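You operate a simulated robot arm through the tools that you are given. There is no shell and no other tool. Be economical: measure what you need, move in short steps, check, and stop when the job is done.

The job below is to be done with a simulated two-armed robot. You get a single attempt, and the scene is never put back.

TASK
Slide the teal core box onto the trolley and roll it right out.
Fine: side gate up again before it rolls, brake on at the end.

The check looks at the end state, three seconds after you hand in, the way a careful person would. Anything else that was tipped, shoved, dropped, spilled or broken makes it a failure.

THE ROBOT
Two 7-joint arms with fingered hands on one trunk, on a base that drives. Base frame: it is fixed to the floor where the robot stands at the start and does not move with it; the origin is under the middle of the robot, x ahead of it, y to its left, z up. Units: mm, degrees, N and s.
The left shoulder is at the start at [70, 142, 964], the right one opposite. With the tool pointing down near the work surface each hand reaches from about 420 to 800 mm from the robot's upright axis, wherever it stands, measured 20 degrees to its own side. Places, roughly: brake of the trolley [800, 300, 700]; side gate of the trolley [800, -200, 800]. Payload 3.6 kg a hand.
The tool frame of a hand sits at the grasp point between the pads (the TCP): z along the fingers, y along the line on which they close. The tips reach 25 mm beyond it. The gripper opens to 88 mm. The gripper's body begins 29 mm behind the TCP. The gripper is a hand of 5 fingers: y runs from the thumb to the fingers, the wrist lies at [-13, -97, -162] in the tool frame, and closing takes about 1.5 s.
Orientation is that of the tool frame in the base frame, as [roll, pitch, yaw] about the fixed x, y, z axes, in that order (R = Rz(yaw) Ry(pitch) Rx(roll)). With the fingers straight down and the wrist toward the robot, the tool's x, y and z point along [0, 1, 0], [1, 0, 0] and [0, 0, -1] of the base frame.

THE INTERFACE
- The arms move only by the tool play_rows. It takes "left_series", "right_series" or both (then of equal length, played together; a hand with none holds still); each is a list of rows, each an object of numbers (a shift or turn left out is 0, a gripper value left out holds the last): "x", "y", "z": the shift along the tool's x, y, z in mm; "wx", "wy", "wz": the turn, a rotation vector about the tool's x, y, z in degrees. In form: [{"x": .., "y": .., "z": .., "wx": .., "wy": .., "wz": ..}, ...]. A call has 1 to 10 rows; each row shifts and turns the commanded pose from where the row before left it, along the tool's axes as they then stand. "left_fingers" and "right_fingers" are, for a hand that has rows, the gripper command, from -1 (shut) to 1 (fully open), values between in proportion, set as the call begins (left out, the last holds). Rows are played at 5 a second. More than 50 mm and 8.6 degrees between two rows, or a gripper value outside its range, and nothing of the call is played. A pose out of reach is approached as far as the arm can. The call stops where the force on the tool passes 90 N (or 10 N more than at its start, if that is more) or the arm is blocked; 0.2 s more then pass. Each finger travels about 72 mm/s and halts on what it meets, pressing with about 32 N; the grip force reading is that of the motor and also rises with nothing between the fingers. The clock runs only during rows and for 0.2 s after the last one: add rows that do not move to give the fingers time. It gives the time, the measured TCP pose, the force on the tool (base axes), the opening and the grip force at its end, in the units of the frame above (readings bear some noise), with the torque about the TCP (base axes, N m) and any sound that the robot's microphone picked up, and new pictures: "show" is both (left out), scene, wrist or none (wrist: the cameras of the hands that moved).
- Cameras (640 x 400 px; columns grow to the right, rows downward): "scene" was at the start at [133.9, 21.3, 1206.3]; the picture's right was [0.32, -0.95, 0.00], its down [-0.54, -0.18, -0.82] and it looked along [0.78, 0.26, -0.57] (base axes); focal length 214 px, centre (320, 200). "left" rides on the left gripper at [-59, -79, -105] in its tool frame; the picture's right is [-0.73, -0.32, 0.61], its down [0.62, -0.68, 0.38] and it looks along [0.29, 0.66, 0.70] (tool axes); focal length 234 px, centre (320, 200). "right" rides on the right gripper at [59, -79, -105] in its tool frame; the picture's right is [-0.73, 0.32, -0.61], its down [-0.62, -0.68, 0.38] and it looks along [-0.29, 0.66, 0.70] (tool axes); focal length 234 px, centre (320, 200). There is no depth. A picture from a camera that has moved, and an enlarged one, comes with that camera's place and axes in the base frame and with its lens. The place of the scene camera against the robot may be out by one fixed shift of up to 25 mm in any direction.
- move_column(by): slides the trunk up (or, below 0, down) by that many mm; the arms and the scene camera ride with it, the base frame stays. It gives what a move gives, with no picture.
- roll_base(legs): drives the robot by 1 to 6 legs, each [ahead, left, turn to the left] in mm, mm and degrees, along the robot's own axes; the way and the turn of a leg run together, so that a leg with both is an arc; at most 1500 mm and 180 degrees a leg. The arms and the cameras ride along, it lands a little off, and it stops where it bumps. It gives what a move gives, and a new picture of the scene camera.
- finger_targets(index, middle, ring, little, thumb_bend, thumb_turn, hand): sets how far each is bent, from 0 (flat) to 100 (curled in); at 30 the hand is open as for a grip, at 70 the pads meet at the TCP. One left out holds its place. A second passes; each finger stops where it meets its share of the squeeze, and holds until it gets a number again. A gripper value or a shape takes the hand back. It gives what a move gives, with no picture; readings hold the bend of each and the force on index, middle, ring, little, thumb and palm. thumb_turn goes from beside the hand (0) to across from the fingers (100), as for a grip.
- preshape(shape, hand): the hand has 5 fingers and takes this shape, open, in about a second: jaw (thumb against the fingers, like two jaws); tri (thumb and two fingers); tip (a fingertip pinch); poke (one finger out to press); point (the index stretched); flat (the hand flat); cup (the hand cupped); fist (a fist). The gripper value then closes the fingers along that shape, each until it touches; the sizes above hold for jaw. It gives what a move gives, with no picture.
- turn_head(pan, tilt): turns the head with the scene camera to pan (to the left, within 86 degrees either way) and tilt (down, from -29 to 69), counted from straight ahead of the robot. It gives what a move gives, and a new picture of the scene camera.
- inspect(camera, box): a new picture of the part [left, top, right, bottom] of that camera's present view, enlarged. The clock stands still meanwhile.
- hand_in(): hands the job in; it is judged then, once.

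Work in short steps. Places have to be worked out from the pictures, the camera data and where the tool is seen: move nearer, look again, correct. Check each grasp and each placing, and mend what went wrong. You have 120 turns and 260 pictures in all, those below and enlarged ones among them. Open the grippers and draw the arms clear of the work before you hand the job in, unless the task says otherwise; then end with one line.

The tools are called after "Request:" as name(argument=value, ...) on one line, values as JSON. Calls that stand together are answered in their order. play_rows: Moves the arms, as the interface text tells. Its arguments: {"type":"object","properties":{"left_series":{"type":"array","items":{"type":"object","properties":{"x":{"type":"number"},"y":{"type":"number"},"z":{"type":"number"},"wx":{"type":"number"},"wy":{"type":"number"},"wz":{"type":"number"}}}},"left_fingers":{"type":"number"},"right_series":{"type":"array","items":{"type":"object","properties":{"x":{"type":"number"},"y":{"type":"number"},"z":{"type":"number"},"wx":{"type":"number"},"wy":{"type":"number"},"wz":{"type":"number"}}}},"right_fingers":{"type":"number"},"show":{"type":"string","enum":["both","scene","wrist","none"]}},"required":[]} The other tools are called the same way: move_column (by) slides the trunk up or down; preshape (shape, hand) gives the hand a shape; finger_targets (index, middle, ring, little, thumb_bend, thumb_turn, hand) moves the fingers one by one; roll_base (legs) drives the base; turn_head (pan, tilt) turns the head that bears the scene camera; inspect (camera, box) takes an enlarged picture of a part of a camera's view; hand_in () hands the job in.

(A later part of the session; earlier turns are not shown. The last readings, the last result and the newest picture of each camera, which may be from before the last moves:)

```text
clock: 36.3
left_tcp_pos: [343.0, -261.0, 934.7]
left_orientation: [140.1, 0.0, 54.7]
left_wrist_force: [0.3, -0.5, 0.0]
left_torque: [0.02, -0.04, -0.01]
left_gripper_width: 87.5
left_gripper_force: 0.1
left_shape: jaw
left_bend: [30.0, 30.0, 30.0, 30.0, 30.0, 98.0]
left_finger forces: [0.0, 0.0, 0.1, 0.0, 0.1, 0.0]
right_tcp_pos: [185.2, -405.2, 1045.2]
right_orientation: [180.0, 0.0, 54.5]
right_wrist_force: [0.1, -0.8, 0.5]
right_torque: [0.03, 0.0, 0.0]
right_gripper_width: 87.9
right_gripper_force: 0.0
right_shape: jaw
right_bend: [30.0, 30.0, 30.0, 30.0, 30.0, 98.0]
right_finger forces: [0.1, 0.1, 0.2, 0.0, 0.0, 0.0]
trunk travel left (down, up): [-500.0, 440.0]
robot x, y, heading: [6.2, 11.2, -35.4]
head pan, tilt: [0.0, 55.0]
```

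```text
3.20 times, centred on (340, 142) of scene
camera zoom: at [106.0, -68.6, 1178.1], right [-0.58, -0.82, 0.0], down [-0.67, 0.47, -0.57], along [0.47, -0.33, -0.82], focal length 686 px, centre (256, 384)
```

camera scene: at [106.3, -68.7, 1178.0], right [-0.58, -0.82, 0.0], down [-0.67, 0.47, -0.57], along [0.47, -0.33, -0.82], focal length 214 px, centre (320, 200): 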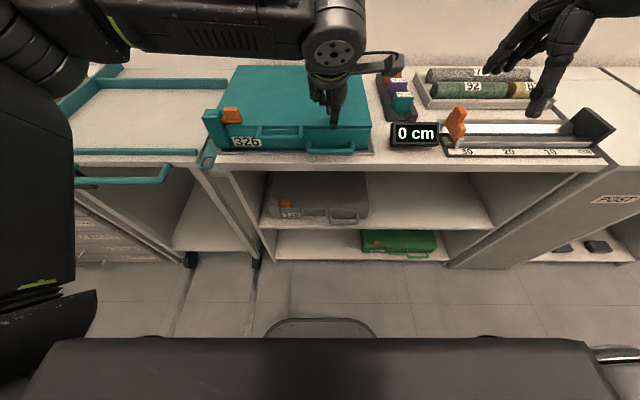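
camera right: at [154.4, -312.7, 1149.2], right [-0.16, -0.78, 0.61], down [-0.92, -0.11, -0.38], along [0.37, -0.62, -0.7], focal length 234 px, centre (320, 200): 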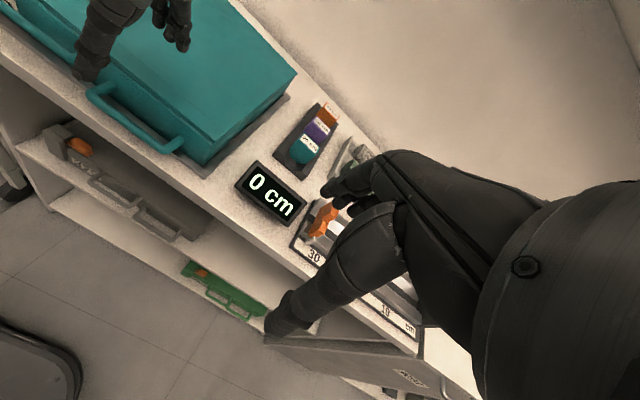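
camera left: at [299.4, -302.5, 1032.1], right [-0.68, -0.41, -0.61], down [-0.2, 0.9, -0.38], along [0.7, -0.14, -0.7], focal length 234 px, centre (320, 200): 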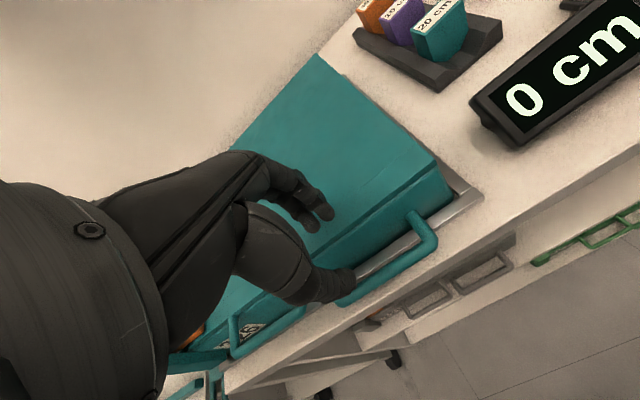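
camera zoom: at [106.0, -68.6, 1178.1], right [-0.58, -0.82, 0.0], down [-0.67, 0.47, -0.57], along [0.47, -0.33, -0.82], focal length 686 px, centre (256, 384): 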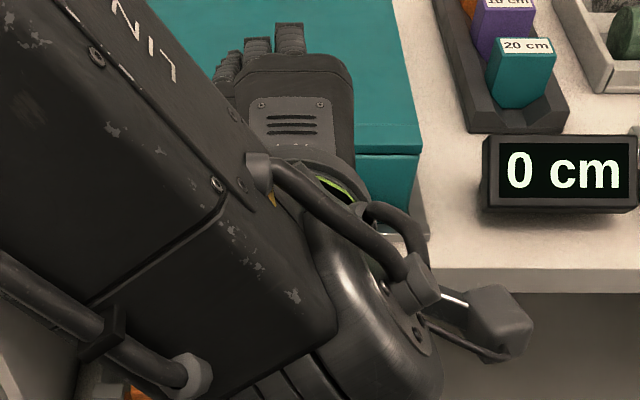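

The hand is tilted 40°. I half-close the fingers and approach along the finger direction, stopping about 40 mm short of the bar to look.

Request:
play_rows(left_series=[{"y": -15}, {"z": 30}, {"z": 30}, {"z": 24}, {}], left_fingers=-0.25, show="wrist")

Request:
inspect(camera="left", box=[200, 140, 460, 320])

Request:
inspect(camera="right", box=[0, 0, 320, 200])

```text
clock: 37.5
left_tcp_pos: [377.6, -285.5, 860.9]
left_orientation: [140.0, 0.0, 54.5]
left_wrist_force: [-0.8, 0.2, -0.1]
left_torque: [-0.02, 0.0, 0.01]
left_gripper_width: 33.4
left_gripper_force: 0.1
left_shape: jaw
left_bend: [74.0, 50.0, 47.0, 44.0, 73.0, 100.0]
left_finger forces: [0.1, 0.0, 0.1, 0.1, 0.1, 0.1]
right_tcp_pos: [185.9, -403.4, 1044.8]
right_orientation: [-179.9, 0.0, 54.6]
right_wrist_force: [-0.2, -0.3, 0.3]
right_torque: [0.03, 0.01, 0.01]
right_gripper_width: 87.8
right_gripper_force: 0.1
right_shape: jaw
right_bend: [30.0, 30.0, 30.0, 30.0, 30.0, 98.0]
right_finger forces: [0.0, 0.0, 0.0, 0.1, 0.0, 0.0]
trunk travel left (down, up): [-500.0, 440.0]
robot x, y, heading: [5.8, 14.1, -35.3]
head pan, tilt: [0.0, 55.0]
camera left: at [239.6, -259.8, 889.9], right [-0.3, -0.67, -0.67], down [0.14, 0.67, -0.73], along [0.94, -0.31, -0.11], focal length 234 px, centre (320, 200)
```

left: 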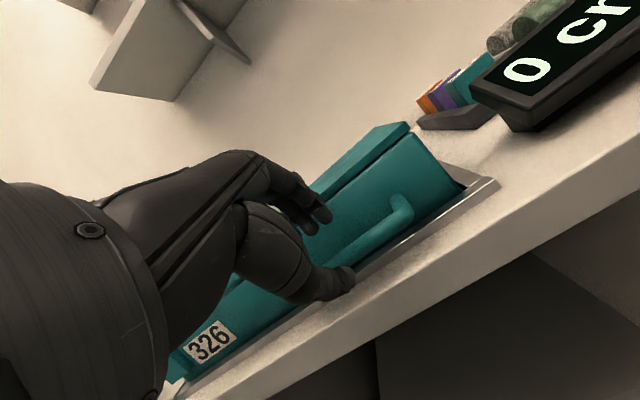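

```text
2.22 times, centred on (330, 230) of left
camera zoom: at [239.6, -259.8, 889.9], right [-0.3, -0.67, -0.67], down [0.14, 0.67, -0.73], along [0.94, -0.31, -0.11], focal length 520 px, centre (298, 133)
```

zoom: 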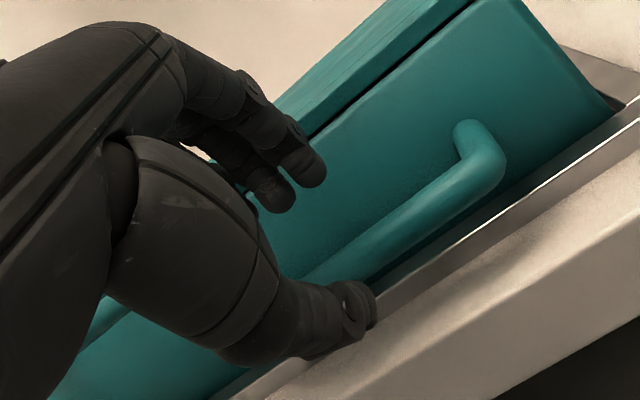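

```text
2.00 times, centred on (160, 100) of right
camera zoom: at [154.6, -310.9, 1149.7], right [-0.16, -0.78, 0.61], down [-0.92, -0.11, -0.38], along [0.37, -0.62, -0.7], focal length 468 px, centre (640, 400)
```

zoom: 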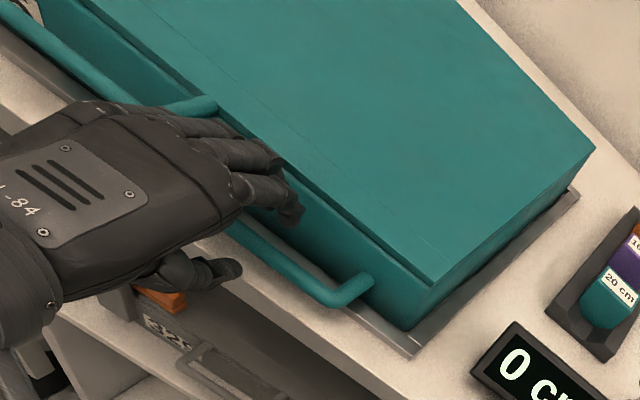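

The bar lies between the thumb and fingers in the view. I advance along the fingers in small steps.

Request:
play_rows(left_series=[{"z": 12}, {"z": 10}, {"z": 6}], show="none")

Request:
inspect(camera="left", box=[200, 140, 460, 320])

Request:
inspect(camera="right", box=[0, 0, 320, 200])

```text
clock: 38.3
left_tcp_pos: [391.3, -296.1, 840.1]
left_orientation: [139.9, 0.1, 54.6]
left_wrist_force: [-7.6, 6.5, 3.3]
left_torque: [-0.12, -0.17, 0.14]
left_gripper_width: 32.0
left_gripper_force: 0.0
left_shape: jaw
left_bend: [74.0, 54.0, 47.0, 44.0, 73.0, 100.0]
left_finger forces: [0.6, 9.0, 0.3, 0.0, 0.1, 0.0]
right_tcp_pos: [183.7, -404.3, 1046.0]
right_orientation: [179.9, 0.1, 54.6]
right_wrist_force: [0.5, 0.2, 1.1]
right_torque: [-0.04, -0.02, -0.04]
right_gripper_width: 88.0
right_gripper_force: 0.0
right_shape: jaw
right_bend: [30.0, 30.0, 30.0, 30.0, 30.0, 98.0]
right_finger forces: [0.0, 0.0, 0.0, 0.0, 0.1, 0.0]
trunk travel left (down, up): [-500.0, 440.0]
robot x, y, heading: [7.4, 10.4, -35.5]
head pan, tilt: [0.0, 55.0]
```

```text
2.22 times, centred on (330, 230) of left
camera zoom: at [252.7, -269.5, 869.3], right [-0.3, -0.68, -0.67], down [0.14, 0.67, -0.73], along [0.94, -0.31, -0.11], focal length 520 px, centre (298, 133)
```

zoom: 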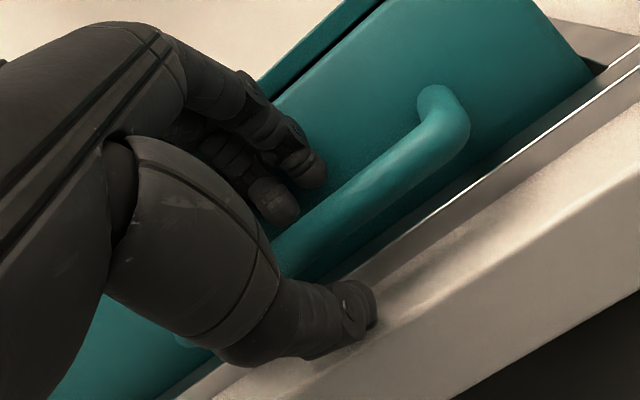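

```text
2.00 times, centred on (160, 100) of right
camera zoom: at [153.0, -309.7, 1150.3], right [-0.16, -0.78, 0.61], down [-0.92, -0.11, -0.39], along [0.37, -0.62, -0.69], focal length 468 px, centre (640, 400)
```

zoom: 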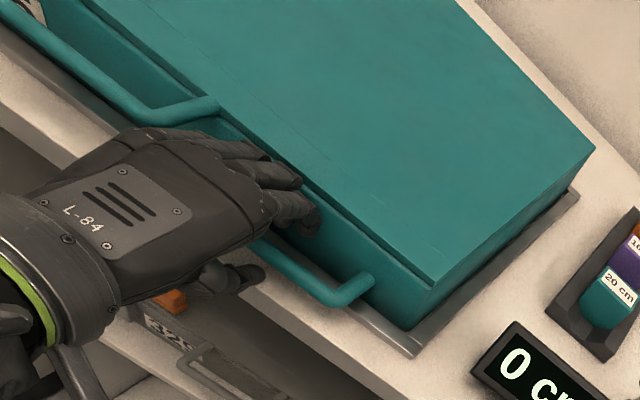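

The fingertips are behind the bar touching the box face, the thumb is below-front of it. I close the hand on the bar.

Request:
play_rows(left_series=[{"y": -2}, {"z": 5}, {}, {}, {}, {}, {}, {}], left_fingers=-1, show="none")

Request:
inspect(camera="left", box=[200, 140, 460, 320])

Request:
inspect(camera="right", box=[0, 0, 320, 200])

```text
clock: 40.1
left_tcp_pos: [393.3, -296.9, 833.4]
left_orientation: [139.9, 0.0, 54.5]
left_wrist_force: [-7.7, 3.2, 0.2]
left_torque: [0.02, 0.06, 0.01]
left_gripper_width: 7.6
left_gripper_force: 31.5
left_shape: jaw
left_bend: [70.0, 75.0, 70.0, 70.0, 75.0, 100.0]
left_finger forces: [9.6, 0.0, 0.2, 2.1, 30.8, 0.1]
right_tcp_pos: [184.7, -404.6, 1045.0]
right_orientation: [180.0, 0.1, 54.6]
right_wrist_force: [0.4, 0.0, -0.4]
right_torque: [0.04, 0.02, 0.0]
right_gripper_width: 87.9
right_gripper_force: 0.0
right_shape: jaw
right_bend: [30.0, 30.0, 30.0, 30.0, 30.0, 98.0]
right_finger forces: [0.0, 0.0, 0.0, 0.1, 0.1, 0.0]
trunk travel left (down, up): [-500.0, 440.0]
robot x, y, heading: [6.1, 8.8, -35.6]
head pan, tilt: [0.0, 55.0]
```

```text
2.22 times, centred on (330, 230) of left
camera zoom: at [255.1, -271.3, 863.7], right [-0.3, -0.67, -0.67], down [0.14, 0.67, -0.73], along [0.94, -0.31, -0.11], focal length 520 px, centre (298, 133)
```

zoom: 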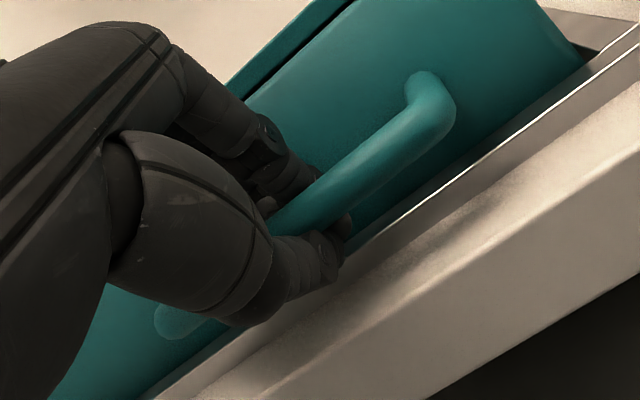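

```text
2.00 times, centred on (160, 100) of right
camera zoom: at [154.3, -311.0, 1149.7], right [-0.16, -0.78, 0.61], down [-0.92, -0.11, -0.38], along [0.37, -0.62, -0.7], focal length 468 px, centre (640, 400)
```

zoom: 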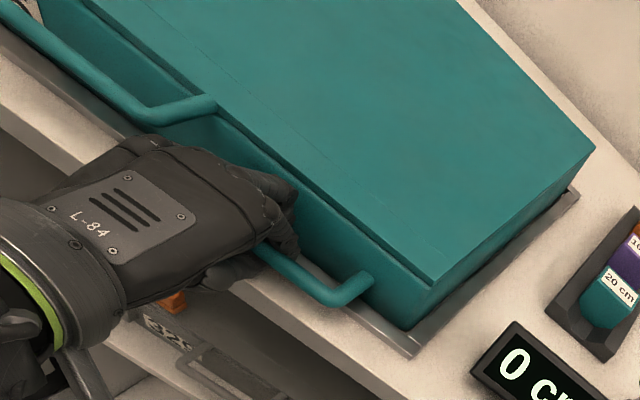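

The bar is enclosed with 31 N on the thumb. Test slide: 20 mm to the left.

Request:
play_rows(left_series=[{"x": 7}, {"x": 7}, {"x": 7}, {}], show="none")

Request:
inspect(camera="right", box=[0, 0, 320, 200])

Request:
inspect(camera="scene", box=[160, 50, 400, 200])

```text
clock: 41.1
left_tcp_pos: [405.3, -280.8, 834.6]
left_orientation: [140.1, -0.1, 54.7]
left_wrist_force: [-11.6, -0.6, -0.2]
left_torque: [0.0, 0.06, -0.02]
left_gripper_width: 7.7
left_gripper_force: 32.5
left_shape: jaw
left_bend: [70.0, 75.0, 70.0, 70.0, 75.0, 100.0]
left_finger forces: [8.9, 0.1, 0.2, 2.1, 30.8, 0.0]
right_tcp_pos: [185.8, -405.0, 1045.1]
right_orientation: [-179.9, -0.2, 54.5]
right_wrist_force: [0.4, -1.0, 0.0]
right_torque: [-0.02, -0.01, 0.04]
right_gripper_width: 87.7
right_gripper_force: 0.1
right_shape: jaw
right_bend: [30.0, 30.0, 30.0, 30.0, 30.0, 98.0]
right_finger forces: [0.1, 0.0, 0.0, 0.0, 0.0, 0.1]
trunk travel left (down, up): [-500.0, 440.0]
robot x, y, heading: [4.9, 8.5, -35.4]
head pan, tilt: [0.0, 55.0]
```

```text
2.00 times, centred on (160, 100) of right
camera zoom: at [153.7, -311.9, 1149.5], right [-0.16, -0.78, 0.61], down [-0.92, -0.11, -0.38], along [0.37, -0.62, -0.7], focal length 468 px, centre (640, 400)
```

zoom: 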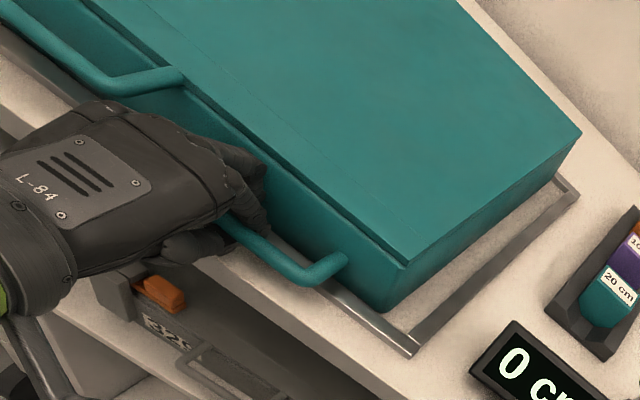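

```text
2.67 times, centred on (280, 125) of scene
camera zoom: at [104.9, -69.3, 1178.1], right [-0.58, -0.82, 0.0], down [-0.67, 0.47, -0.57], along [0.47, -0.33, -0.82], focal length 572 px, centre (427, 400)
```

zoom: 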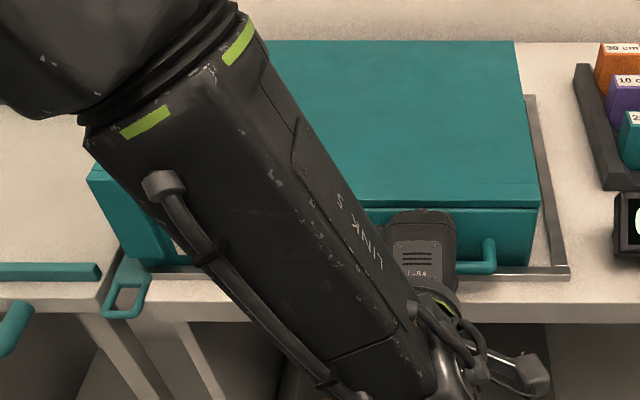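

The box slides cleanly out of its three-sided guide, with about 12 N and no yaw. I go on in larger steps, watching the force.

Request:
play_rows(left_series=[{"x": 13}, {"x": 13}, {"x": 13}, {"x": 13}, {"x": 13}, {"x": 13}], show="none")

Request:
inspect(camera="scene", box=[120, 50, 400, 225])

```text
clock: 42.5
left_tcp_pos: [444.7, -218.5, 849.2]
left_orientation: [139.8, -0.1, 54.7]
left_wrist_force: [-50.8, 5.6, -2.8]
left_torque: [0.13, -0.36, 0.09]
left_gripper_width: 8.5
left_gripper_force: 32.4
left_shape: jaw
left_bend: [70.0, 75.0, 71.0, 71.0, 76.0, 100.0]
left_finger forces: [0.0, 9.0, 9.5, 14.1, 27.9, 0.0]
left hand out of reach, approached as far as the arm can: row 5, 6
right_tcp_pos: [177.1, -399.5, 1048.1]
right_orientation: [179.4, -0.1, 54.6]
right_wrist_force: [1.2, 1.6, 0.1]
right_torque: [-0.01, 0.01, 0.03]
right_gripper_width: 87.9
right_gripper_force: 0.1
right_shape: jaw
right_bend: [30.0, 30.0, 30.0, 30.0, 30.0, 98.0]
right_finger forces: [0.0, 0.1, 0.0, 0.0, 0.1, 0.0]
trunk travel left (down, up): [-500.0, 440.0]
robot x, y, heading: [5.1, 10.1, -35.4]
head pan, tilt: [0.0, 55.0]
```

```text
2.29 times, centred on (260, 138) of scene
camera zoom: at [95.8, -63.5, 1179.6], right [-0.58, -0.82, 0.0], down [-0.66, 0.47, -0.58], along [0.48, -0.33, -0.81], focal length 490 px, centre (457, 343)
```

zoom: 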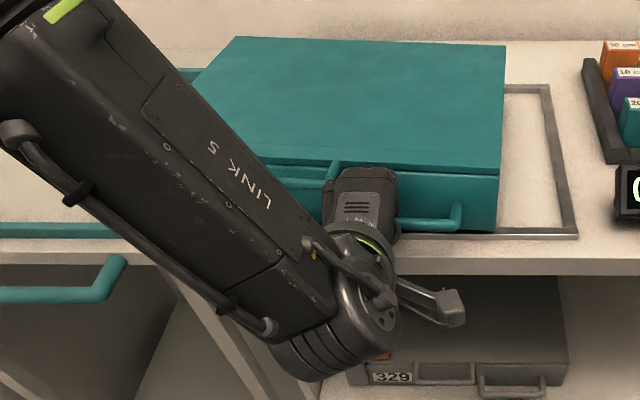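

Rows 5–6 were out of the arm's reach, and the hand rose and pressed forward. I step the command back to relieve it; the rest of the stroke I'll do by driving the base sideways.

Request:
play_rows(left_series=[{"x": -12}, {"x": -12}, {"x": -4}, {}], show="wrist")

Request:
inspect(camera="scene", box=[120, 50, 400, 225])

```text
clock: 43.5
left_tcp_pos: [438.6, -246.7, 843.9]
left_orientation: [139.9, -0.1, 54.8]
left_wrist_force: [-4.8, 0.5, -7.9]
left_torque: [0.05, -0.16, -0.01]
left_gripper_width: 7.8
left_gripper_force: 32.1
left_shape: jaw
left_bend: [70.0, 75.0, 70.0, 71.0, 77.0, 100.0]
left_finger forces: [7.7, 3.9, 0.1, 12.3, 19.2, 0.1]
right_tcp_pos: [186.5, -404.9, 1045.1]
right_orientation: [180.0, 0.0, 54.7]
right_wrist_force: [0.3, 0.8, 0.3]
right_torque: [0.01, -0.02, -0.02]
right_gripper_width: 88.0
right_gripper_force: 0.1
right_shape: jaw
right_bend: [30.0, 30.0, 30.0, 30.0, 30.0, 98.0]
right_finger forces: [0.0, 0.1, 0.1, 0.0, 0.0, 0.1]
trunk travel left (down, up): [-500.0, 440.0]
robot x, y, heading: [8.4, 11.1, -35.7]
head pan, tilt: [0.0, 55.0]
camera left: at [299.9, -221.5, 872.6], right [-0.3, -0.68, -0.67], down [0.13, 0.67, -0.73], along [0.94, -0.31, -0.11], focal length 234 px, centre (320, 200)
```

left: 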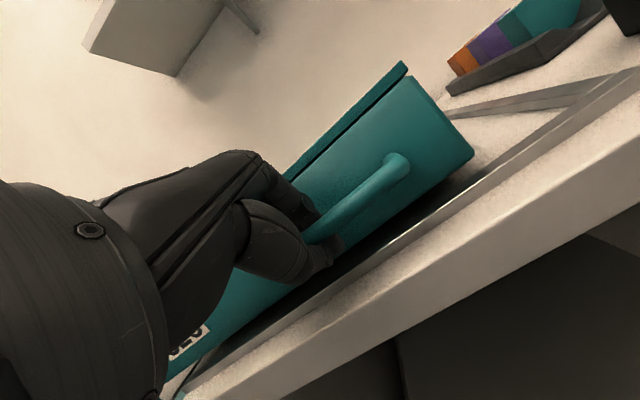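

```text
2.29 times, centred on (260, 138) of scene
camera zoom: at [106.5, -68.8, 1178.0], right [-0.58, -0.82, 0.0], down [-0.67, 0.47, -0.57], along [0.47, -0.33, -0.82], focal length 490 px, centre (457, 343)
```

zoom: 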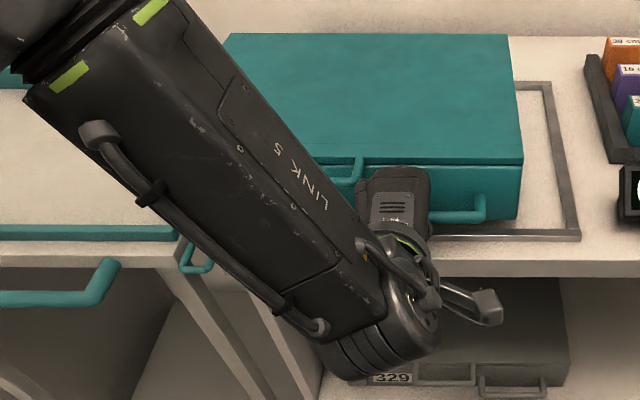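

The front of the box is held about 9 mm high. I lower it straight down and ease it back to its original depth.

Request:
play_rows(left_series=[{"z": 3.5, "y": -3}, {"z": 3.5, "y": -3}, {"z": -2, "y": -2.5}, {}], show="none")

Request:
inspect(camera="left", box=[160, 140, 560, 400])

Request:
inspect(camera="right", box=[0, 0, 320, 200])

```text
clock: 44.5
left_tcp_pos: [436.1, -245.7, 832.8]
left_orientation: [140.1, 0.1, 54.7]
left_wrist_force: [4.2, 0.2, -8.0]
left_torque: [0.0, -0.2, -0.01]
left_gripper_width: 7.8
left_gripper_force: 32.1
left_shape: jaw
left_bend: [70.0, 75.0, 70.0, 71.0, 77.0, 100.0]
left_finger forces: [10.4, 3.3, 0.1, 13.4, 19.9, 0.0]
right_tcp_pos: [187.8, -404.9, 1044.9]
right_orientation: [-179.8, -0.1, 54.6]
right_wrist_force: [-0.4, -0.2, 0.2]
right_torque: [0.02, 0.02, 0.03]
right_gripper_width: 88.0
right_gripper_force: 0.1
right_shape: jaw
right_bend: [30.0, 30.0, 30.0, 30.0, 30.0, 98.0]
right_finger forces: [0.0, 0.1, 0.0, 0.0, 0.1, 0.0]
trunk travel left (down, up): [-500.0, 440.0]
robot x, y, heading: [7.7, 7.3, -35.6]
head pan, tilt: [0.0, 55.0]
```

```text
1.54 times, centred on (360, 270) of left
camera zoom: at [297.9, -219.6, 862.6], right [-0.3, -0.67, -0.67], down [0.13, 0.67, -0.73], along [0.94, -0.31, -0.11], focal length 360 px, centre (258, 92)
```

zoom: 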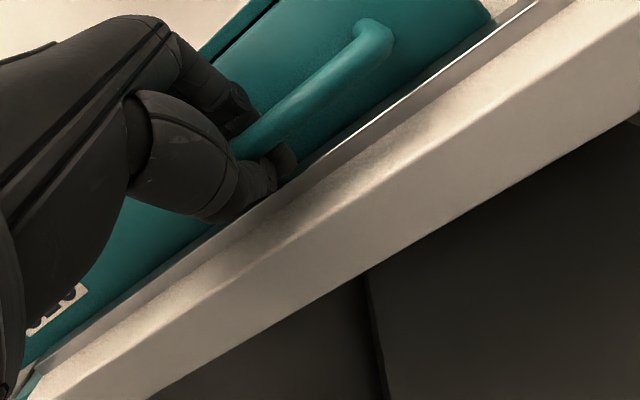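

```text
2.00 times, centred on (160, 100) of right
camera zoom: at [156.6, -311.7, 1149.2], right [-0.16, -0.78, 0.61], down [-0.92, -0.11, -0.38], along [0.37, -0.62, -0.7], focal length 468 px, centre (640, 400)
```

zoom: 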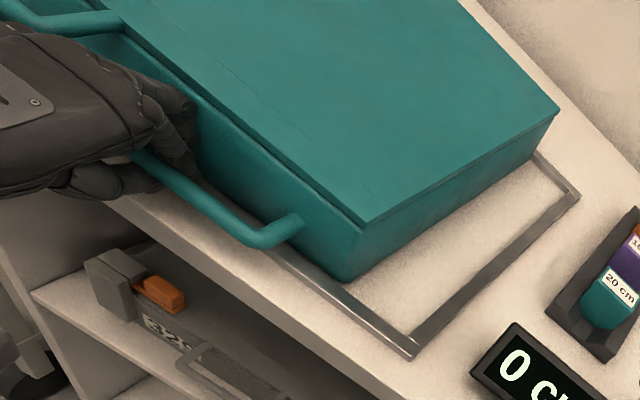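

The box is back in line, moved 68 mm so far. Now I drive the base left 100 mm with the grip held.

Request:
roll_base(legs=[[0, 100, 0]])

Request:
inspect(camera="right", box=[0, 0, 400, 250])

```text
clock: 45.4
left_tcp_pos: [437.7, -236.0, 832.6]
left_orientation: [140.5, 0.5, 51.1]
left_wrist_force: [-12.0, -29.1, -9.6]
left_torque: [0.22, -0.53, 0.08]
left_gripper_width: 6.9
left_gripper_force: 32.2
left_shape: jaw
left_bend: [70.0, 75.0, 71.0, 70.0, 77.0, 100.0]
left_finger forces: [17.3, 0.1, 13.5, 24.9, 19.8, 0.1]
right_tcp_pos: [201.4, -382.4, 1043.6]
right_orientation: [-179.8, -0.3, 54.0]
right_wrist_force: [-0.8, -0.6, 0.9]
right_torque: [0.0, -0.01, -0.01]
right_gripper_width: 87.9
right_gripper_force: 0.1
right_shape: jaw
right_bend: [30.0, 30.0, 30.0, 30.0, 30.0, 98.0]
right_finger forces: [0.0, 0.1, 0.1, 0.1, 0.0, 0.1]
trunk travel left (down, up): [-500.0, 440.0]
robot x, y, heading: [24.8, 38.4, -35.8]
head pan, tilt: [0.0, 55.0]
stopped in leg 1: the force on the tool passed its limit (the readings are from after the stop); the commanded pose is now the measured one
camera scene: at [124.6, -46.7, 1177.8], right [-0.59, -0.81, 0.0], down [-0.66, 0.48, -0.57], along [0.46, -0.33, -0.82], focal length 214 px, centre (320, 200)
```

scene: 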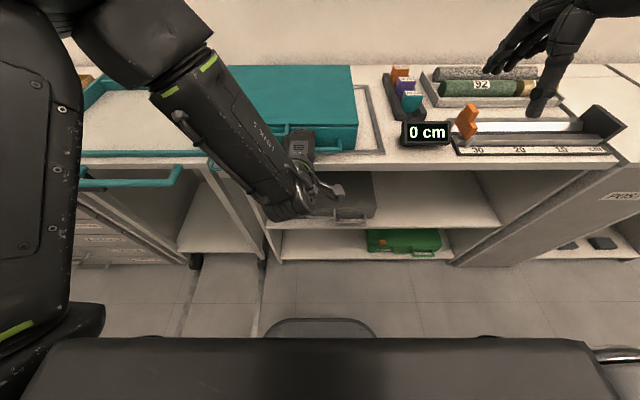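

```text
1.60 times, centred on (200, 125) of right
camera zoom: at [170.8, -289.8, 1148.3], right [-0.17, -0.78, 0.6], down [-0.92, -0.1, -0.38], along [0.36, -0.62, -0.7], focal length 375 px, centre (512, 320)
```

zoom: 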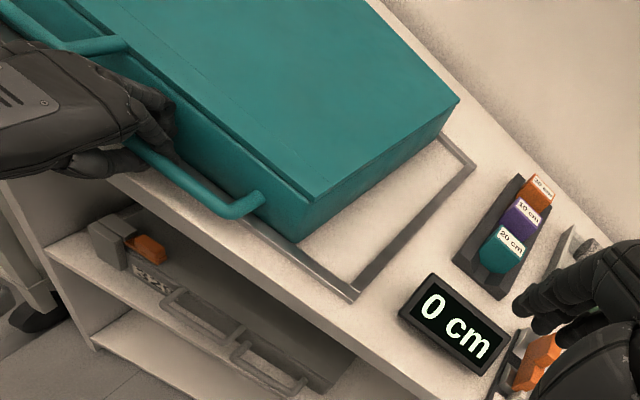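

The box is blocked: the hand moved only 8 mm while force passed the limit, with the box's left edge about at the trolley deck's edge. I release, back off and look at the junction.

Request:
play_rows(left_series=[{"x": -6}, {}, {}, {}, {"z": -15}, {"z": -30}, {"z": -40}, {"z": -30, "y": 20}], left_fingers=0, show="none")

Request:
turn_head(pan=25, tilt=45)

```text
clock: 47.2
left_tcp_pos: [392.9, -194.1, 934.1]
left_orientation: [140.3, 0.7, 51.7]
left_wrist_force: [0.1, -0.7, -1.3]
left_torque: [0.02, 0.05, -0.01]
left_gripper_width: 43.9
left_gripper_force: 0.0
left_shape: jaw
left_bend: [74.0, 45.0, 41.0, 41.0, 70.0, 100.0]
left_finger forces: [0.0, 0.0, 0.0, 0.0, 0.0, 0.0]
right_tcp_pos: [204.0, -376.9, 1044.8]
right_orientation: [-180.0, 0.1, 54.2]
right_wrist_force: [-0.2, 0.2, 0.2]
right_torque: [0.0, 0.03, -0.01]
right_gripper_width: 87.9
right_gripper_force: 0.0
right_shape: jaw
right_bend: [30.0, 30.0, 30.0, 30.0, 30.0, 98.0]
right_finger forces: [0.0, 0.0, 0.0, 0.1, 0.1, 0.0]
trunk travel left (down, up): [-500.0, 440.0]
robot x, y, heading: [23.1, 38.6, -36.0]
head pan, tilt: [0.0, 55.0]
```

```text
clock: 48.1
left_tcp_pos: [392.0, -195.6, 934.3]
left_orientation: [140.4, 0.6, 51.8]
left_wrist_force: [-0.8, -0.2, 0.0]
left_torque: [0.0, 0.0, -0.02]
left_gripper_width: 43.8
left_gripper_force: 0.1
left_shape: jaw
left_bend: [74.0, 45.0, 41.0, 41.0, 70.0, 100.0]
left_finger forces: [0.0, 0.1, 0.0, 0.1, 0.1, 0.0]
right_tcp_pos: [203.0, -377.7, 1045.3]
right_orientation: [-179.9, 0.0, 54.2]
right_wrist_force: [0.1, 0.5, 0.8]
right_torque: [-0.03, 0.01, -0.01]
right_gripper_width: 88.0
right_gripper_force: 0.0
right_shape: jaw
right_bend: [30.0, 30.0, 30.0, 30.0, 30.0, 98.0]
right_finger forces: [0.0, 0.0, 0.1, 0.0, 0.0, 0.0]
trunk travel left (down, up): [-500.0, 440.0]
robot x, y, heading: [24.6, 35.3, -35.9]
head pan, tilt: [25.0, 45.0]
camera scene: at [146.8, -14.1, 1191.5], right [-0.19, -0.98, 0.0], down [-0.69, 0.13, -0.71], along [0.69, -0.13, -0.71], focal length 214 px, centre (320, 200)
```

scene: 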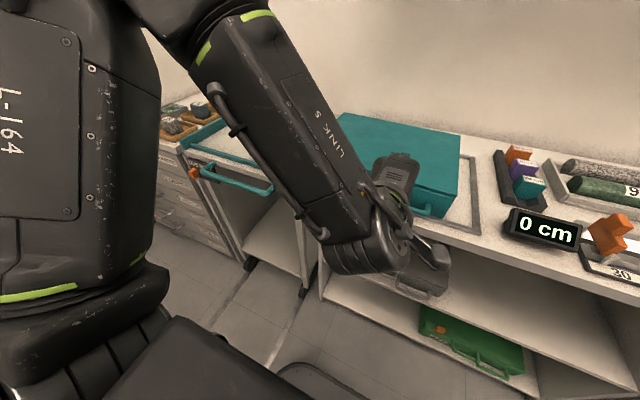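

I raise the left hand, undo the tilt, and move it left over the trolley to look down at the junction.

Request:
play_rows(left_series=[{"z": -30, "y": 20}, {"z": -30, "y": 20, "wx": 8}, {"wx": 8}, {"wx": 8}, {"wx": 8}, {"wx": 8, "x": 30}, {"x": 45}, {"x": 45}], show="wrist")

Request:
turn_head(pan=25, tilt=45)

```text
clock: 49.9
left_tcp_pos: [461.9, -95.8, 1005.4]
left_orientation: [-179.6, 0.8, 51.7]
left_wrist_force: [0.1, -0.5, 0.0]
left_torque: [0.01, 0.0, 0.01]
left_gripper_width: 43.7
left_gripper_force: 0.0
left_shape: jaw
left_bend: [74.0, 44.0, 41.0, 41.0, 70.0, 100.0]
left_finger forces: [0.0, 0.0, 0.1, 0.0, 0.1, 0.0]
right_tcp_pos: [203.4, -376.5, 1045.3]
right_orientation: [180.0, 0.0, 54.2]
right_wrist_force: [0.5, 0.4, -0.6]
right_torque: [0.0, 0.0, -0.01]
right_gripper_width: 87.8
right_gripper_force: 0.1
right_shape: jaw
right_bend: [30.0, 30.0, 30.0, 30.0, 30.0, 98.0]
right_finger forces: [0.0, 0.1, 0.1, 0.0, 0.0, 0.0]
trunk travel left (down, up): [-500.0, 440.0]
robot x, y, heading: [27.3, 37.4, -35.6]
head pan, tilt: [25.0, 45.0]
camera left: at [364.9, -92.1, 1110.7], right [-0.71, -0.37, -0.6], down [-0.15, 0.91, -0.39], along [0.69, -0.18, -0.7], focal length 234 px, centre (320, 200)
```

left: 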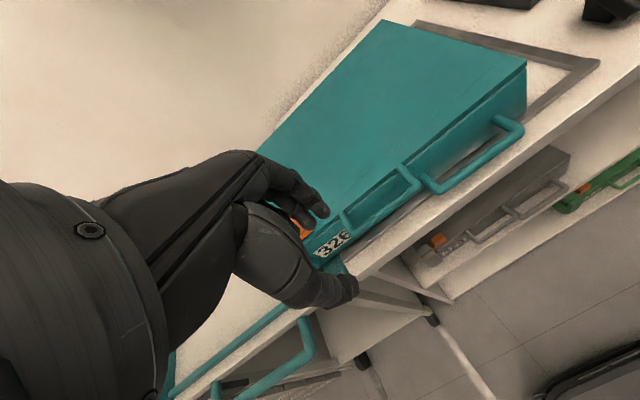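

```text
clock: 50.5
left_tcp_pos: [461.8, -97.1, 1004.9]
left_orientation: [-179.7, 0.5, 51.8]
left_wrist_force: [0.1, 0.0, -0.7]
left_torque: [0.0, 0.02, 0.05]
left_gripper_width: 43.7
left_gripper_force: 0.0
left_shape: jaw
left_bend: [74.0, 44.0, 41.0, 41.0, 70.0, 100.0]
left_finger forces: [0.0, 0.0, 0.0, 0.0, 0.0, 0.0]
right_tcp_pos: [202.9, -378.4, 1045.2]
right_orientation: [180.0, 0.0, 54.3]
right_wrist_force: [0.4, -0.3, -0.1]
right_torque: [0.04, 0.0, 0.02]
right_gripper_width: 88.0
right_gripper_force: 0.0
right_shape: jaw
right_bend: [30.0, 30.0, 30.0, 30.0, 30.0, 98.0]
right_finger forces: [0.0, 0.0, 0.0, 0.1, 0.1, 0.1]
trunk travel left (down, up): [-500.0, 440.0]
robot x, y, heading: [27.6, 39.2, -36.1]
head pan, tilt: [25.0, 45.0]
camera scene: at [146.8, -14.3, 1191.5], right [-0.19, -0.98, 0.0], down [-0.69, 0.13, -0.71], along [0.69, -0.13, -0.71], focal length 214 px, centre (320, 200)
```

scene: 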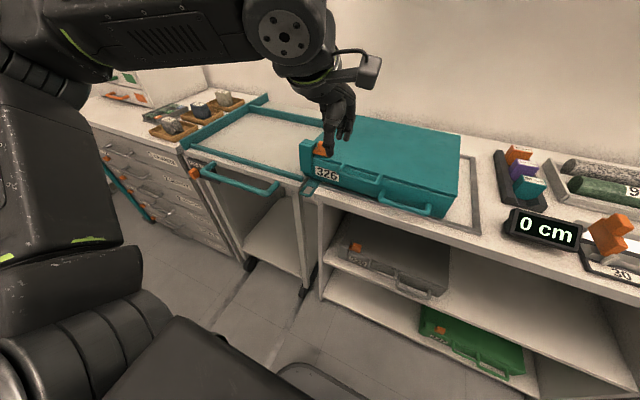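

Request:
inspect(camera="scene", box=[250, 90, 410, 210])

Request:
play_rows(left_series=[{"x": 45}, {"x": 45}, {"x": 45}, {"y": 30}], show="wrist")

Request:
turn_head(pan=25, tilt=50)

Request:
inspect(camera="scene", box=[240, 60, 400, 180])

```text
3.33 times, centred on (330, 150) of scene
camera zoom: at [146.8, -14.3, 1191.5], right [-0.19, -0.98, 0.0], down [-0.69, 0.13, -0.71], along [0.69, -0.13, -0.71], focal length 715 px, centre (287, 367)
```

zoom: 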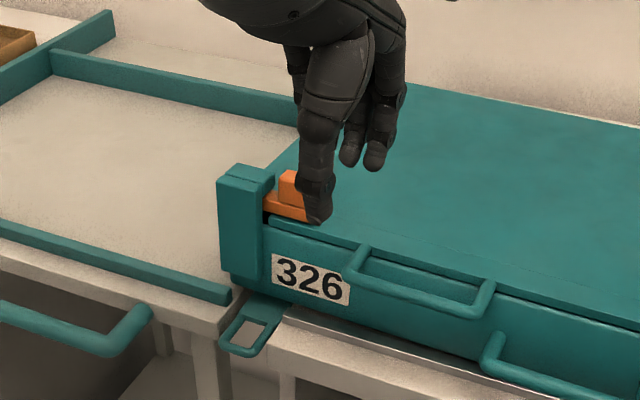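

```text
clock: 51.5
left_tcp_pos: [570.7, -11.3, 1003.0]
left_orientation: [-179.6, 0.6, 51.7]
left_wrist_force: [0.9, 0.1, 0.0]
left_torque: [0.03, 0.01, -0.03]
left_gripper_width: 43.8
left_gripper_force: 0.0
left_shape: jaw
left_bend: [74.0, 44.0, 41.0, 41.0, 70.0, 100.0]
left_finger forces: [0.0, 0.0, 0.0, 0.0, 0.0, 0.0]
right_tcp_pos: [203.9, -378.9, 1044.1]
right_orientation: [-179.9, -0.1, 54.2]
right_wrist_force: [-0.7, -0.6, -0.1]
right_torque: [0.02, 0.01, 0.0]
right_gripper_width: 87.9
right_gripper_force: 0.0
right_shape: jaw
right_bend: [30.0, 30.0, 30.0, 30.0, 30.0, 98.0]
right_finger forces: [0.1, 0.0, 0.1, 0.0, 0.1, 0.0]
trunk travel left (down, up): [-500.0, 440.0]
robot x, y, heading: [25.2, 39.9, -36.1]
head pan, tilt: [25.0, 45.0]
camera left: at [473.5, -8.3, 1108.8], right [-0.71, -0.37, -0.6], down [-0.15, 0.91, -0.38], along [0.69, -0.18, -0.7], focal length 234 px, centre (320, 200)
```

left: 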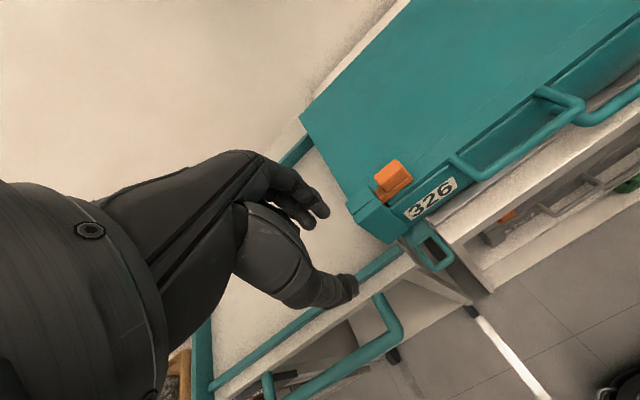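

```text
clock: 52.2
left_tcp_pos: [568.6, -8.9, 1004.1]
left_orientation: [-179.7, 0.5, 51.8]
left_wrist_force: [-0.2, -0.2, 0.0]
left_torque: [-0.03, -0.04, 0.01]
left_gripper_width: 43.7
left_gripper_force: 0.1
left_shape: jaw
left_bend: [74.0, 44.0, 41.0, 41.0, 70.0, 100.0]
left_finger forces: [0.0, 0.0, 0.0, 0.1, 0.0, 0.0]
right_tcp_pos: [203.4, -376.5, 1045.2]
right_orientation: [-180.0, 0.0, 54.2]
right_wrist_force: [-0.1, -0.6, -0.8]
right_torque: [0.03, 0.01, -0.01]
right_gripper_width: 87.7
right_gripper_force: 0.0
right_shape: jaw
right_bend: [30.0, 30.0, 30.0, 30.0, 30.0, 98.0]
right_finger forces: [0.1, 0.0, 0.0, 0.1, 0.0, 0.0]
trunk travel left (down, up): [-500.0, 440.0]
robot x, y, heading: [29.3, 35.2, -36.0]
head pan, tilt: [25.0, 50.0]
camera scene: at [142.5, -13.0, 1184.6], right [-0.19, -0.98, 0.0], down [-0.75, 0.14, -0.64], along [0.63, -0.12, -0.77], focal length 214 px, centre (320, 200)
```

scene: 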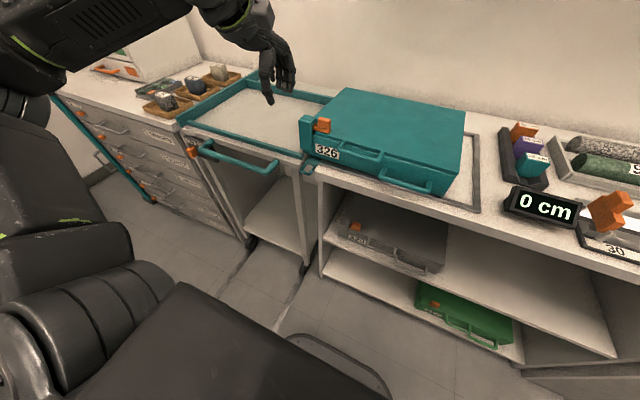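

```text
3.33 times, centred on (320, 120) of scene
camera zoom: at [142.5, -13.0, 1184.6], right [-0.19, -0.98, 0.0], down [-0.75, 0.14, -0.64], along [0.63, -0.12, -0.77], focal length 715 px, centre (320, 467)
```

zoom: 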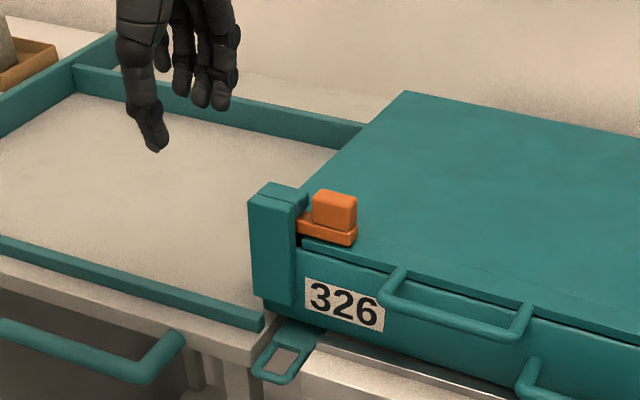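

The box isn't at the rail; off-centre pulling has yawed it about 3° and jammed it like a drawer in the guide frame. I'll instead push its right face centrally with the right hand, since there is room there now. First I drive 120 mm left.

Request:
preshape(shape="poke", hand="right")

Request:
roll_base(legs=[[0, 115, 0.6]])

Request:
turn_head(pan=-5, tilt=50)

```text
clock: 53.1
left_tcp_pos: [568.8, -9.9, 1004.0]
left_orientation: [-179.8, 0.5, 51.7]
left_wrist_force: [0.1, -0.2, 0.1]
left_torque: [-0.02, -0.01, -0.05]
left_gripper_width: 44.2
left_gripper_force: 0.1
left_shape: jaw
left_bend: [74.0, 44.0, 41.0, 41.0, 70.0, 100.0]
left_finger forces: [0.0, 0.0, 0.0, 0.0, 0.1, 0.0]
right_tcp_pos: [202.6, -378.1, 1044.3]
right_orientation: [-180.0, 0.0, 54.2]
right_wrist_force: [-0.7, -0.9, -0.8]
right_torque: [-0.01, 0.0, -0.01]
right_gripper_width: 0.0
right_gripper_force: 0.1
right_shape: poke
right_bend: [70.0, 70.0, 99.0, 99.0, 100.0, 100.0]
right_finger forces: [0.0, 0.0, 0.0, 0.1, 0.0, 0.0]
trunk travel left (down, up): [-500.0, 440.0]
robot x, y, heading: [27.6, 34.2, -35.6]
head pan, tilt: [25.0, 50.0]
```

```text
clock: 54.3
left_tcp_pos: [635.5, 88.8, 1005.2]
left_orientation: [-179.7, 0.6, 52.2]
left_wrist_force: [-0.2, -0.1, 0.7]
left_torque: [0.01, 0.02, 0.01]
left_gripper_width: 43.9
left_gripper_force: 0.1
left_shape: jaw
left_bend: [74.0, 44.0, 41.0, 41.0, 70.0, 100.0]
left_finger forces: [0.0, 0.0, 0.0, 0.0, 0.0, 0.0]
right_tcp_pos: [273.8, -283.0, 1046.2]
right_orientation: [-180.0, 0.0, 54.8]
right_wrist_force: [0.6, -0.1, 0.6]
right_torque: [-0.02, 0.05, 0.02]
right_gripper_width: 0.2
right_gripper_force: 0.0
right_shape: poke
right_bend: [70.0, 70.0, 99.0, 99.0, 100.0, 100.0]
right_finger forces: [0.1, 0.1, 0.1, 0.0, 0.0, 0.1]
trunk travel left (down, up): [-500.0, 440.0]
robot x, y, heading: [93.5, 130.9, -35.3]
head pan, tilt: [25.0, 50.0]
camera scene: at [209.7, 81.2, 1184.6], right [-0.18, -0.98, 0.0], down [-0.75, 0.14, -0.64], along [0.63, -0.11, -0.77], focal length 214 px, centre (320, 200)
```

scene: 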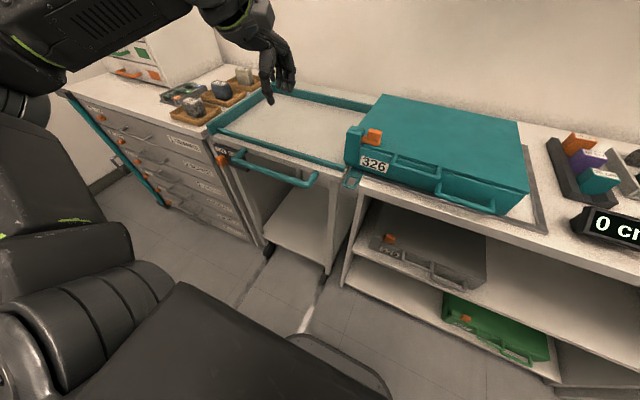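

```text
clock: 55.2
left_tcp_pos: [636.3, 88.7, 1002.9]
left_orientation: [-179.7, 0.6, 52.3]
left_wrist_force: [-0.2, 1.0, -0.7]
left_torque: [0.03, 0.01, -0.02]
left_gripper_width: 43.7
left_gripper_force: 0.0
left_shape: jaw
left_bend: [74.0, 44.0, 41.0, 41.0, 70.0, 100.0]
left_finger forces: [0.0, 0.1, 0.1, 0.0, 0.0, 0.0]
right_tcp_pos: [274.1, -282.6, 1045.8]
right_orientation: [-180.0, 0.0, 54.7]
right_wrist_force: [-0.3, -0.5, 0.2]
right_torque: [0.02, 0.03, -0.02]
right_gripper_width: 0.1
right_gripper_force: 0.0
right_shape: poke
right_bend: [70.0, 70.0, 99.0, 99.0, 100.0, 100.0]
right_finger forces: [0.0, 0.0, 0.0, 0.0, 0.0, 0.0]
trunk travel left (down, up): [-500.0, 440.0]
robot x, y, heading: [87.7, 128.1, -35.2]
head pan, tilt: [-5.0, 50.0]
camera scene: at [192.5, 44.9, 1184.6], right [-0.65, -0.76, 0.0], down [-0.59, 0.49, -0.64], along [0.49, -0.41, -0.77], focal length 214 px, centre (320, 200)
```

scene: 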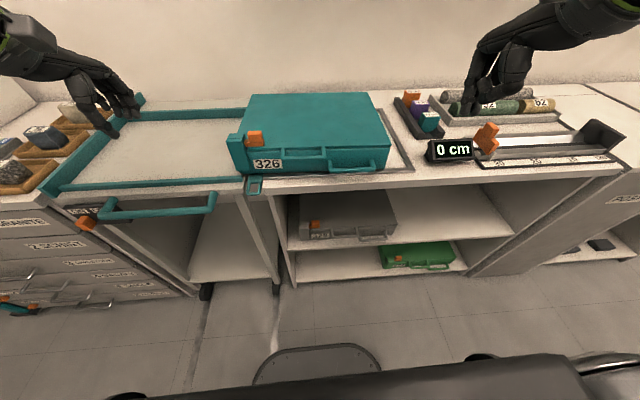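

The right corridor between box and block rack is about 110 mm wide. I take the right hand over it at mid-depth and partway down.

Request:
play_rows(right_series=[{"y": 44, "x": -6}, {"y": 44, "x": -6}, {"y": 44, "x": -6}, {"y": 44, "x": -6}, {"y": 44, "x": -6}, {"y": 44, "x": -6}, {"y": 44, "x": -4}, {"z": 45}, {"z": 45}, {"z": 30}])

Request:
inspect(camera="scene", box=[320, 60, 480, 180])

```text
clock: 57.4
left_tcp_pos: [635.6, 87.6, 1004.7]
left_orientation: [-179.8, 0.6, 52.2]
left_wrist_force: [-0.1, 0.3, 0.7]
left_torque: [0.0, -0.01, -0.01]
left_gripper_width: 43.8
left_gripper_force: 0.1
left_shape: jaw
left_bend: [74.0, 44.0, 41.0, 41.0, 70.0, 100.0]
left_finger forces: [0.0, 0.0, 0.0, 0.0, 0.0, 0.0]
right_tcp_pos: [501.7, -493.0, 925.2]
right_orientation: [180.0, 0.1, 54.7]
right_wrist_force: [0.5, -0.8, -0.1]
right_torque: [-0.01, -0.01, 0.03]
right_gripper_width: 0.2
right_gripper_force: 0.0
right_shape: poke
right_bend: [70.0, 70.0, 99.0, 99.0, 100.0, 100.0]
right_finger forces: [0.0, 0.0, 0.1, 0.0, 0.0, 0.0]
trunk travel left (down, up): [-500.0, 440.0]
robot x, y, heading: [90.6, 126.4, -35.0]
head pan, tilt: [-5.0, 50.0]
camera scene: at [192.4, 44.2, 1184.6], right [-0.65, -0.76, 0.0], down [-0.58, 0.5, -0.64], along [0.49, -0.41, -0.77], focal length 214 px, centre (320, 200)
camera right: at [469.7, -400.2, 1029.0], right [-0.16, -0.78, 0.61], down [-0.92, -0.12, -0.38], along [0.37, -0.62, -0.7], focal length 234 px, centre (320, 200)
```

scene: 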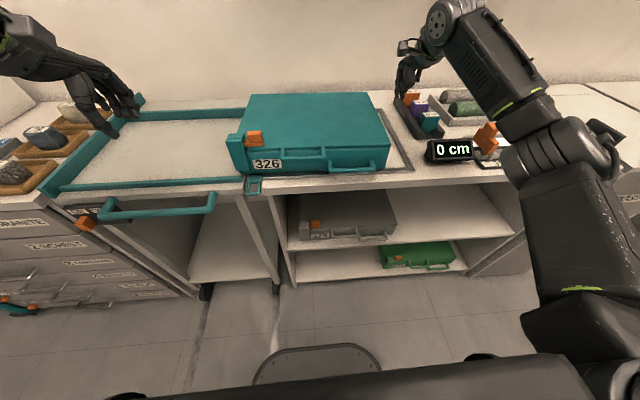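
right: 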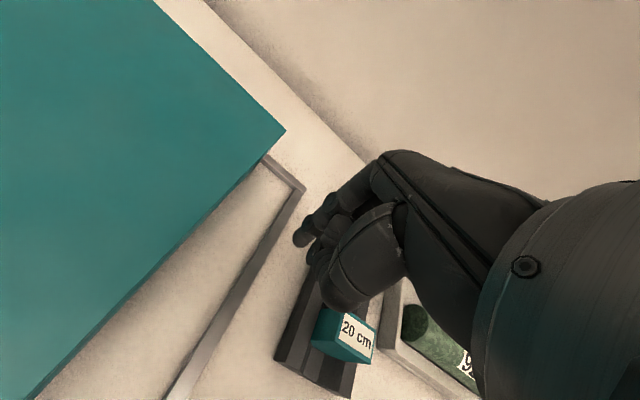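

```text
3.33 times, centred on (400, 120) of scene
camera zoom: at [192.4, 44.2, 1184.6], right [-0.65, -0.76, 0.0], down [-0.58, 0.5, -0.64], along [0.49, -0.41, -0.77], focal length 715 px, centre (53, 467)
```

zoom: 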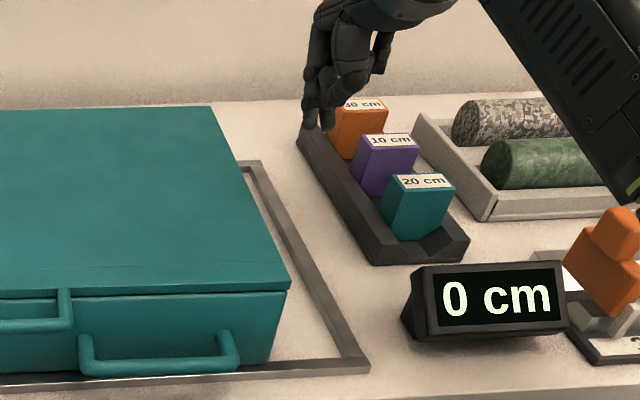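

Clear of the rack by ~25 mm and of the box by ~25 mm; I shift 10 mm toward the box and descend to z≈865.

Request:
play_rows(right_series=[{"x": 10}, {"z": 20}, {"z": 20}, {"z": 18}], show="wrist")

Request:
inspect(camera="scene", box=[320, 60, 480, 180])

```text
clock: 58.4
left_tcp_pos: [636.1, 89.2, 1003.9]
left_orientation: [-179.6, 0.6, 52.3]
left_wrist_force: [-0.5, -0.5, 0.8]
left_torque: [-0.02, -0.01, 0.01]
left_gripper_width: 43.8
left_gripper_force: 0.1
left_shape: jaw
left_bend: [74.0, 44.0, 41.0, 41.0, 70.0, 100.0]
left_finger forces: [0.0, 0.0, 0.0, 0.0, 0.0, 0.1]
right_tcp_pos: [507.5, -485.9, 867.0]
right_orientation: [180.0, -0.1, 54.7]
right_wrist_force: [0.5, 0.5, 0.1]
right_torque: [-0.01, -0.02, 0.0]
right_gripper_width: 0.2
right_gripper_force: 0.0
right_shape: poke
right_bend: [70.0, 70.0, 99.0, 99.0, 100.0, 100.0]
right_finger forces: [0.0, 0.0, 0.1, 0.1, 0.0, 0.0]
trunk travel left (down, up): [-500.0, 440.0]
robot x, y, heading: [96.6, 129.2, -35.3]
head pan, tilt: [-5.0, 50.0]
camera right: at [475.5, -392.6, 971.5], right [-0.16, -0.78, 0.61], down [-0.92, -0.12, -0.38], along [0.37, -0.62, -0.7], focal length 234 px, centre (320, 200)
```

right: 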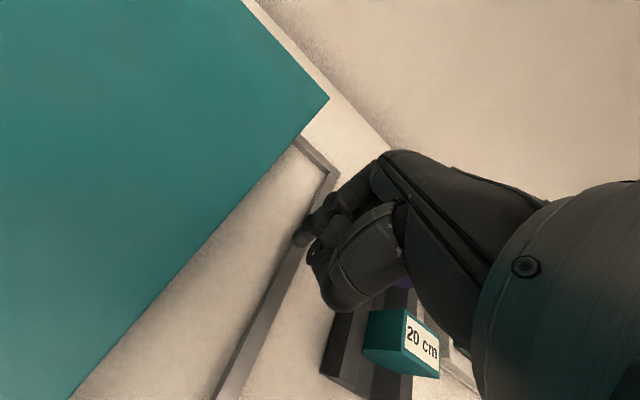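

```text
3.33 times, centred on (400, 120) of scene
camera zoom: at [192.6, 44.3, 1184.6], right [-0.65, -0.76, 0.0], down [-0.58, 0.5, -0.64], along [0.49, -0.41, -0.77], focal length 715 px, centre (53, 467)
```

zoom: 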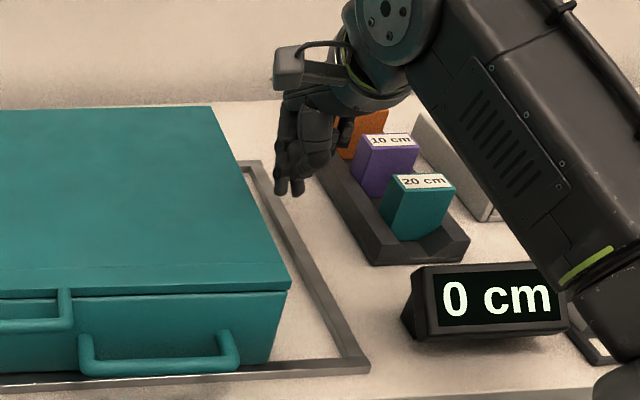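

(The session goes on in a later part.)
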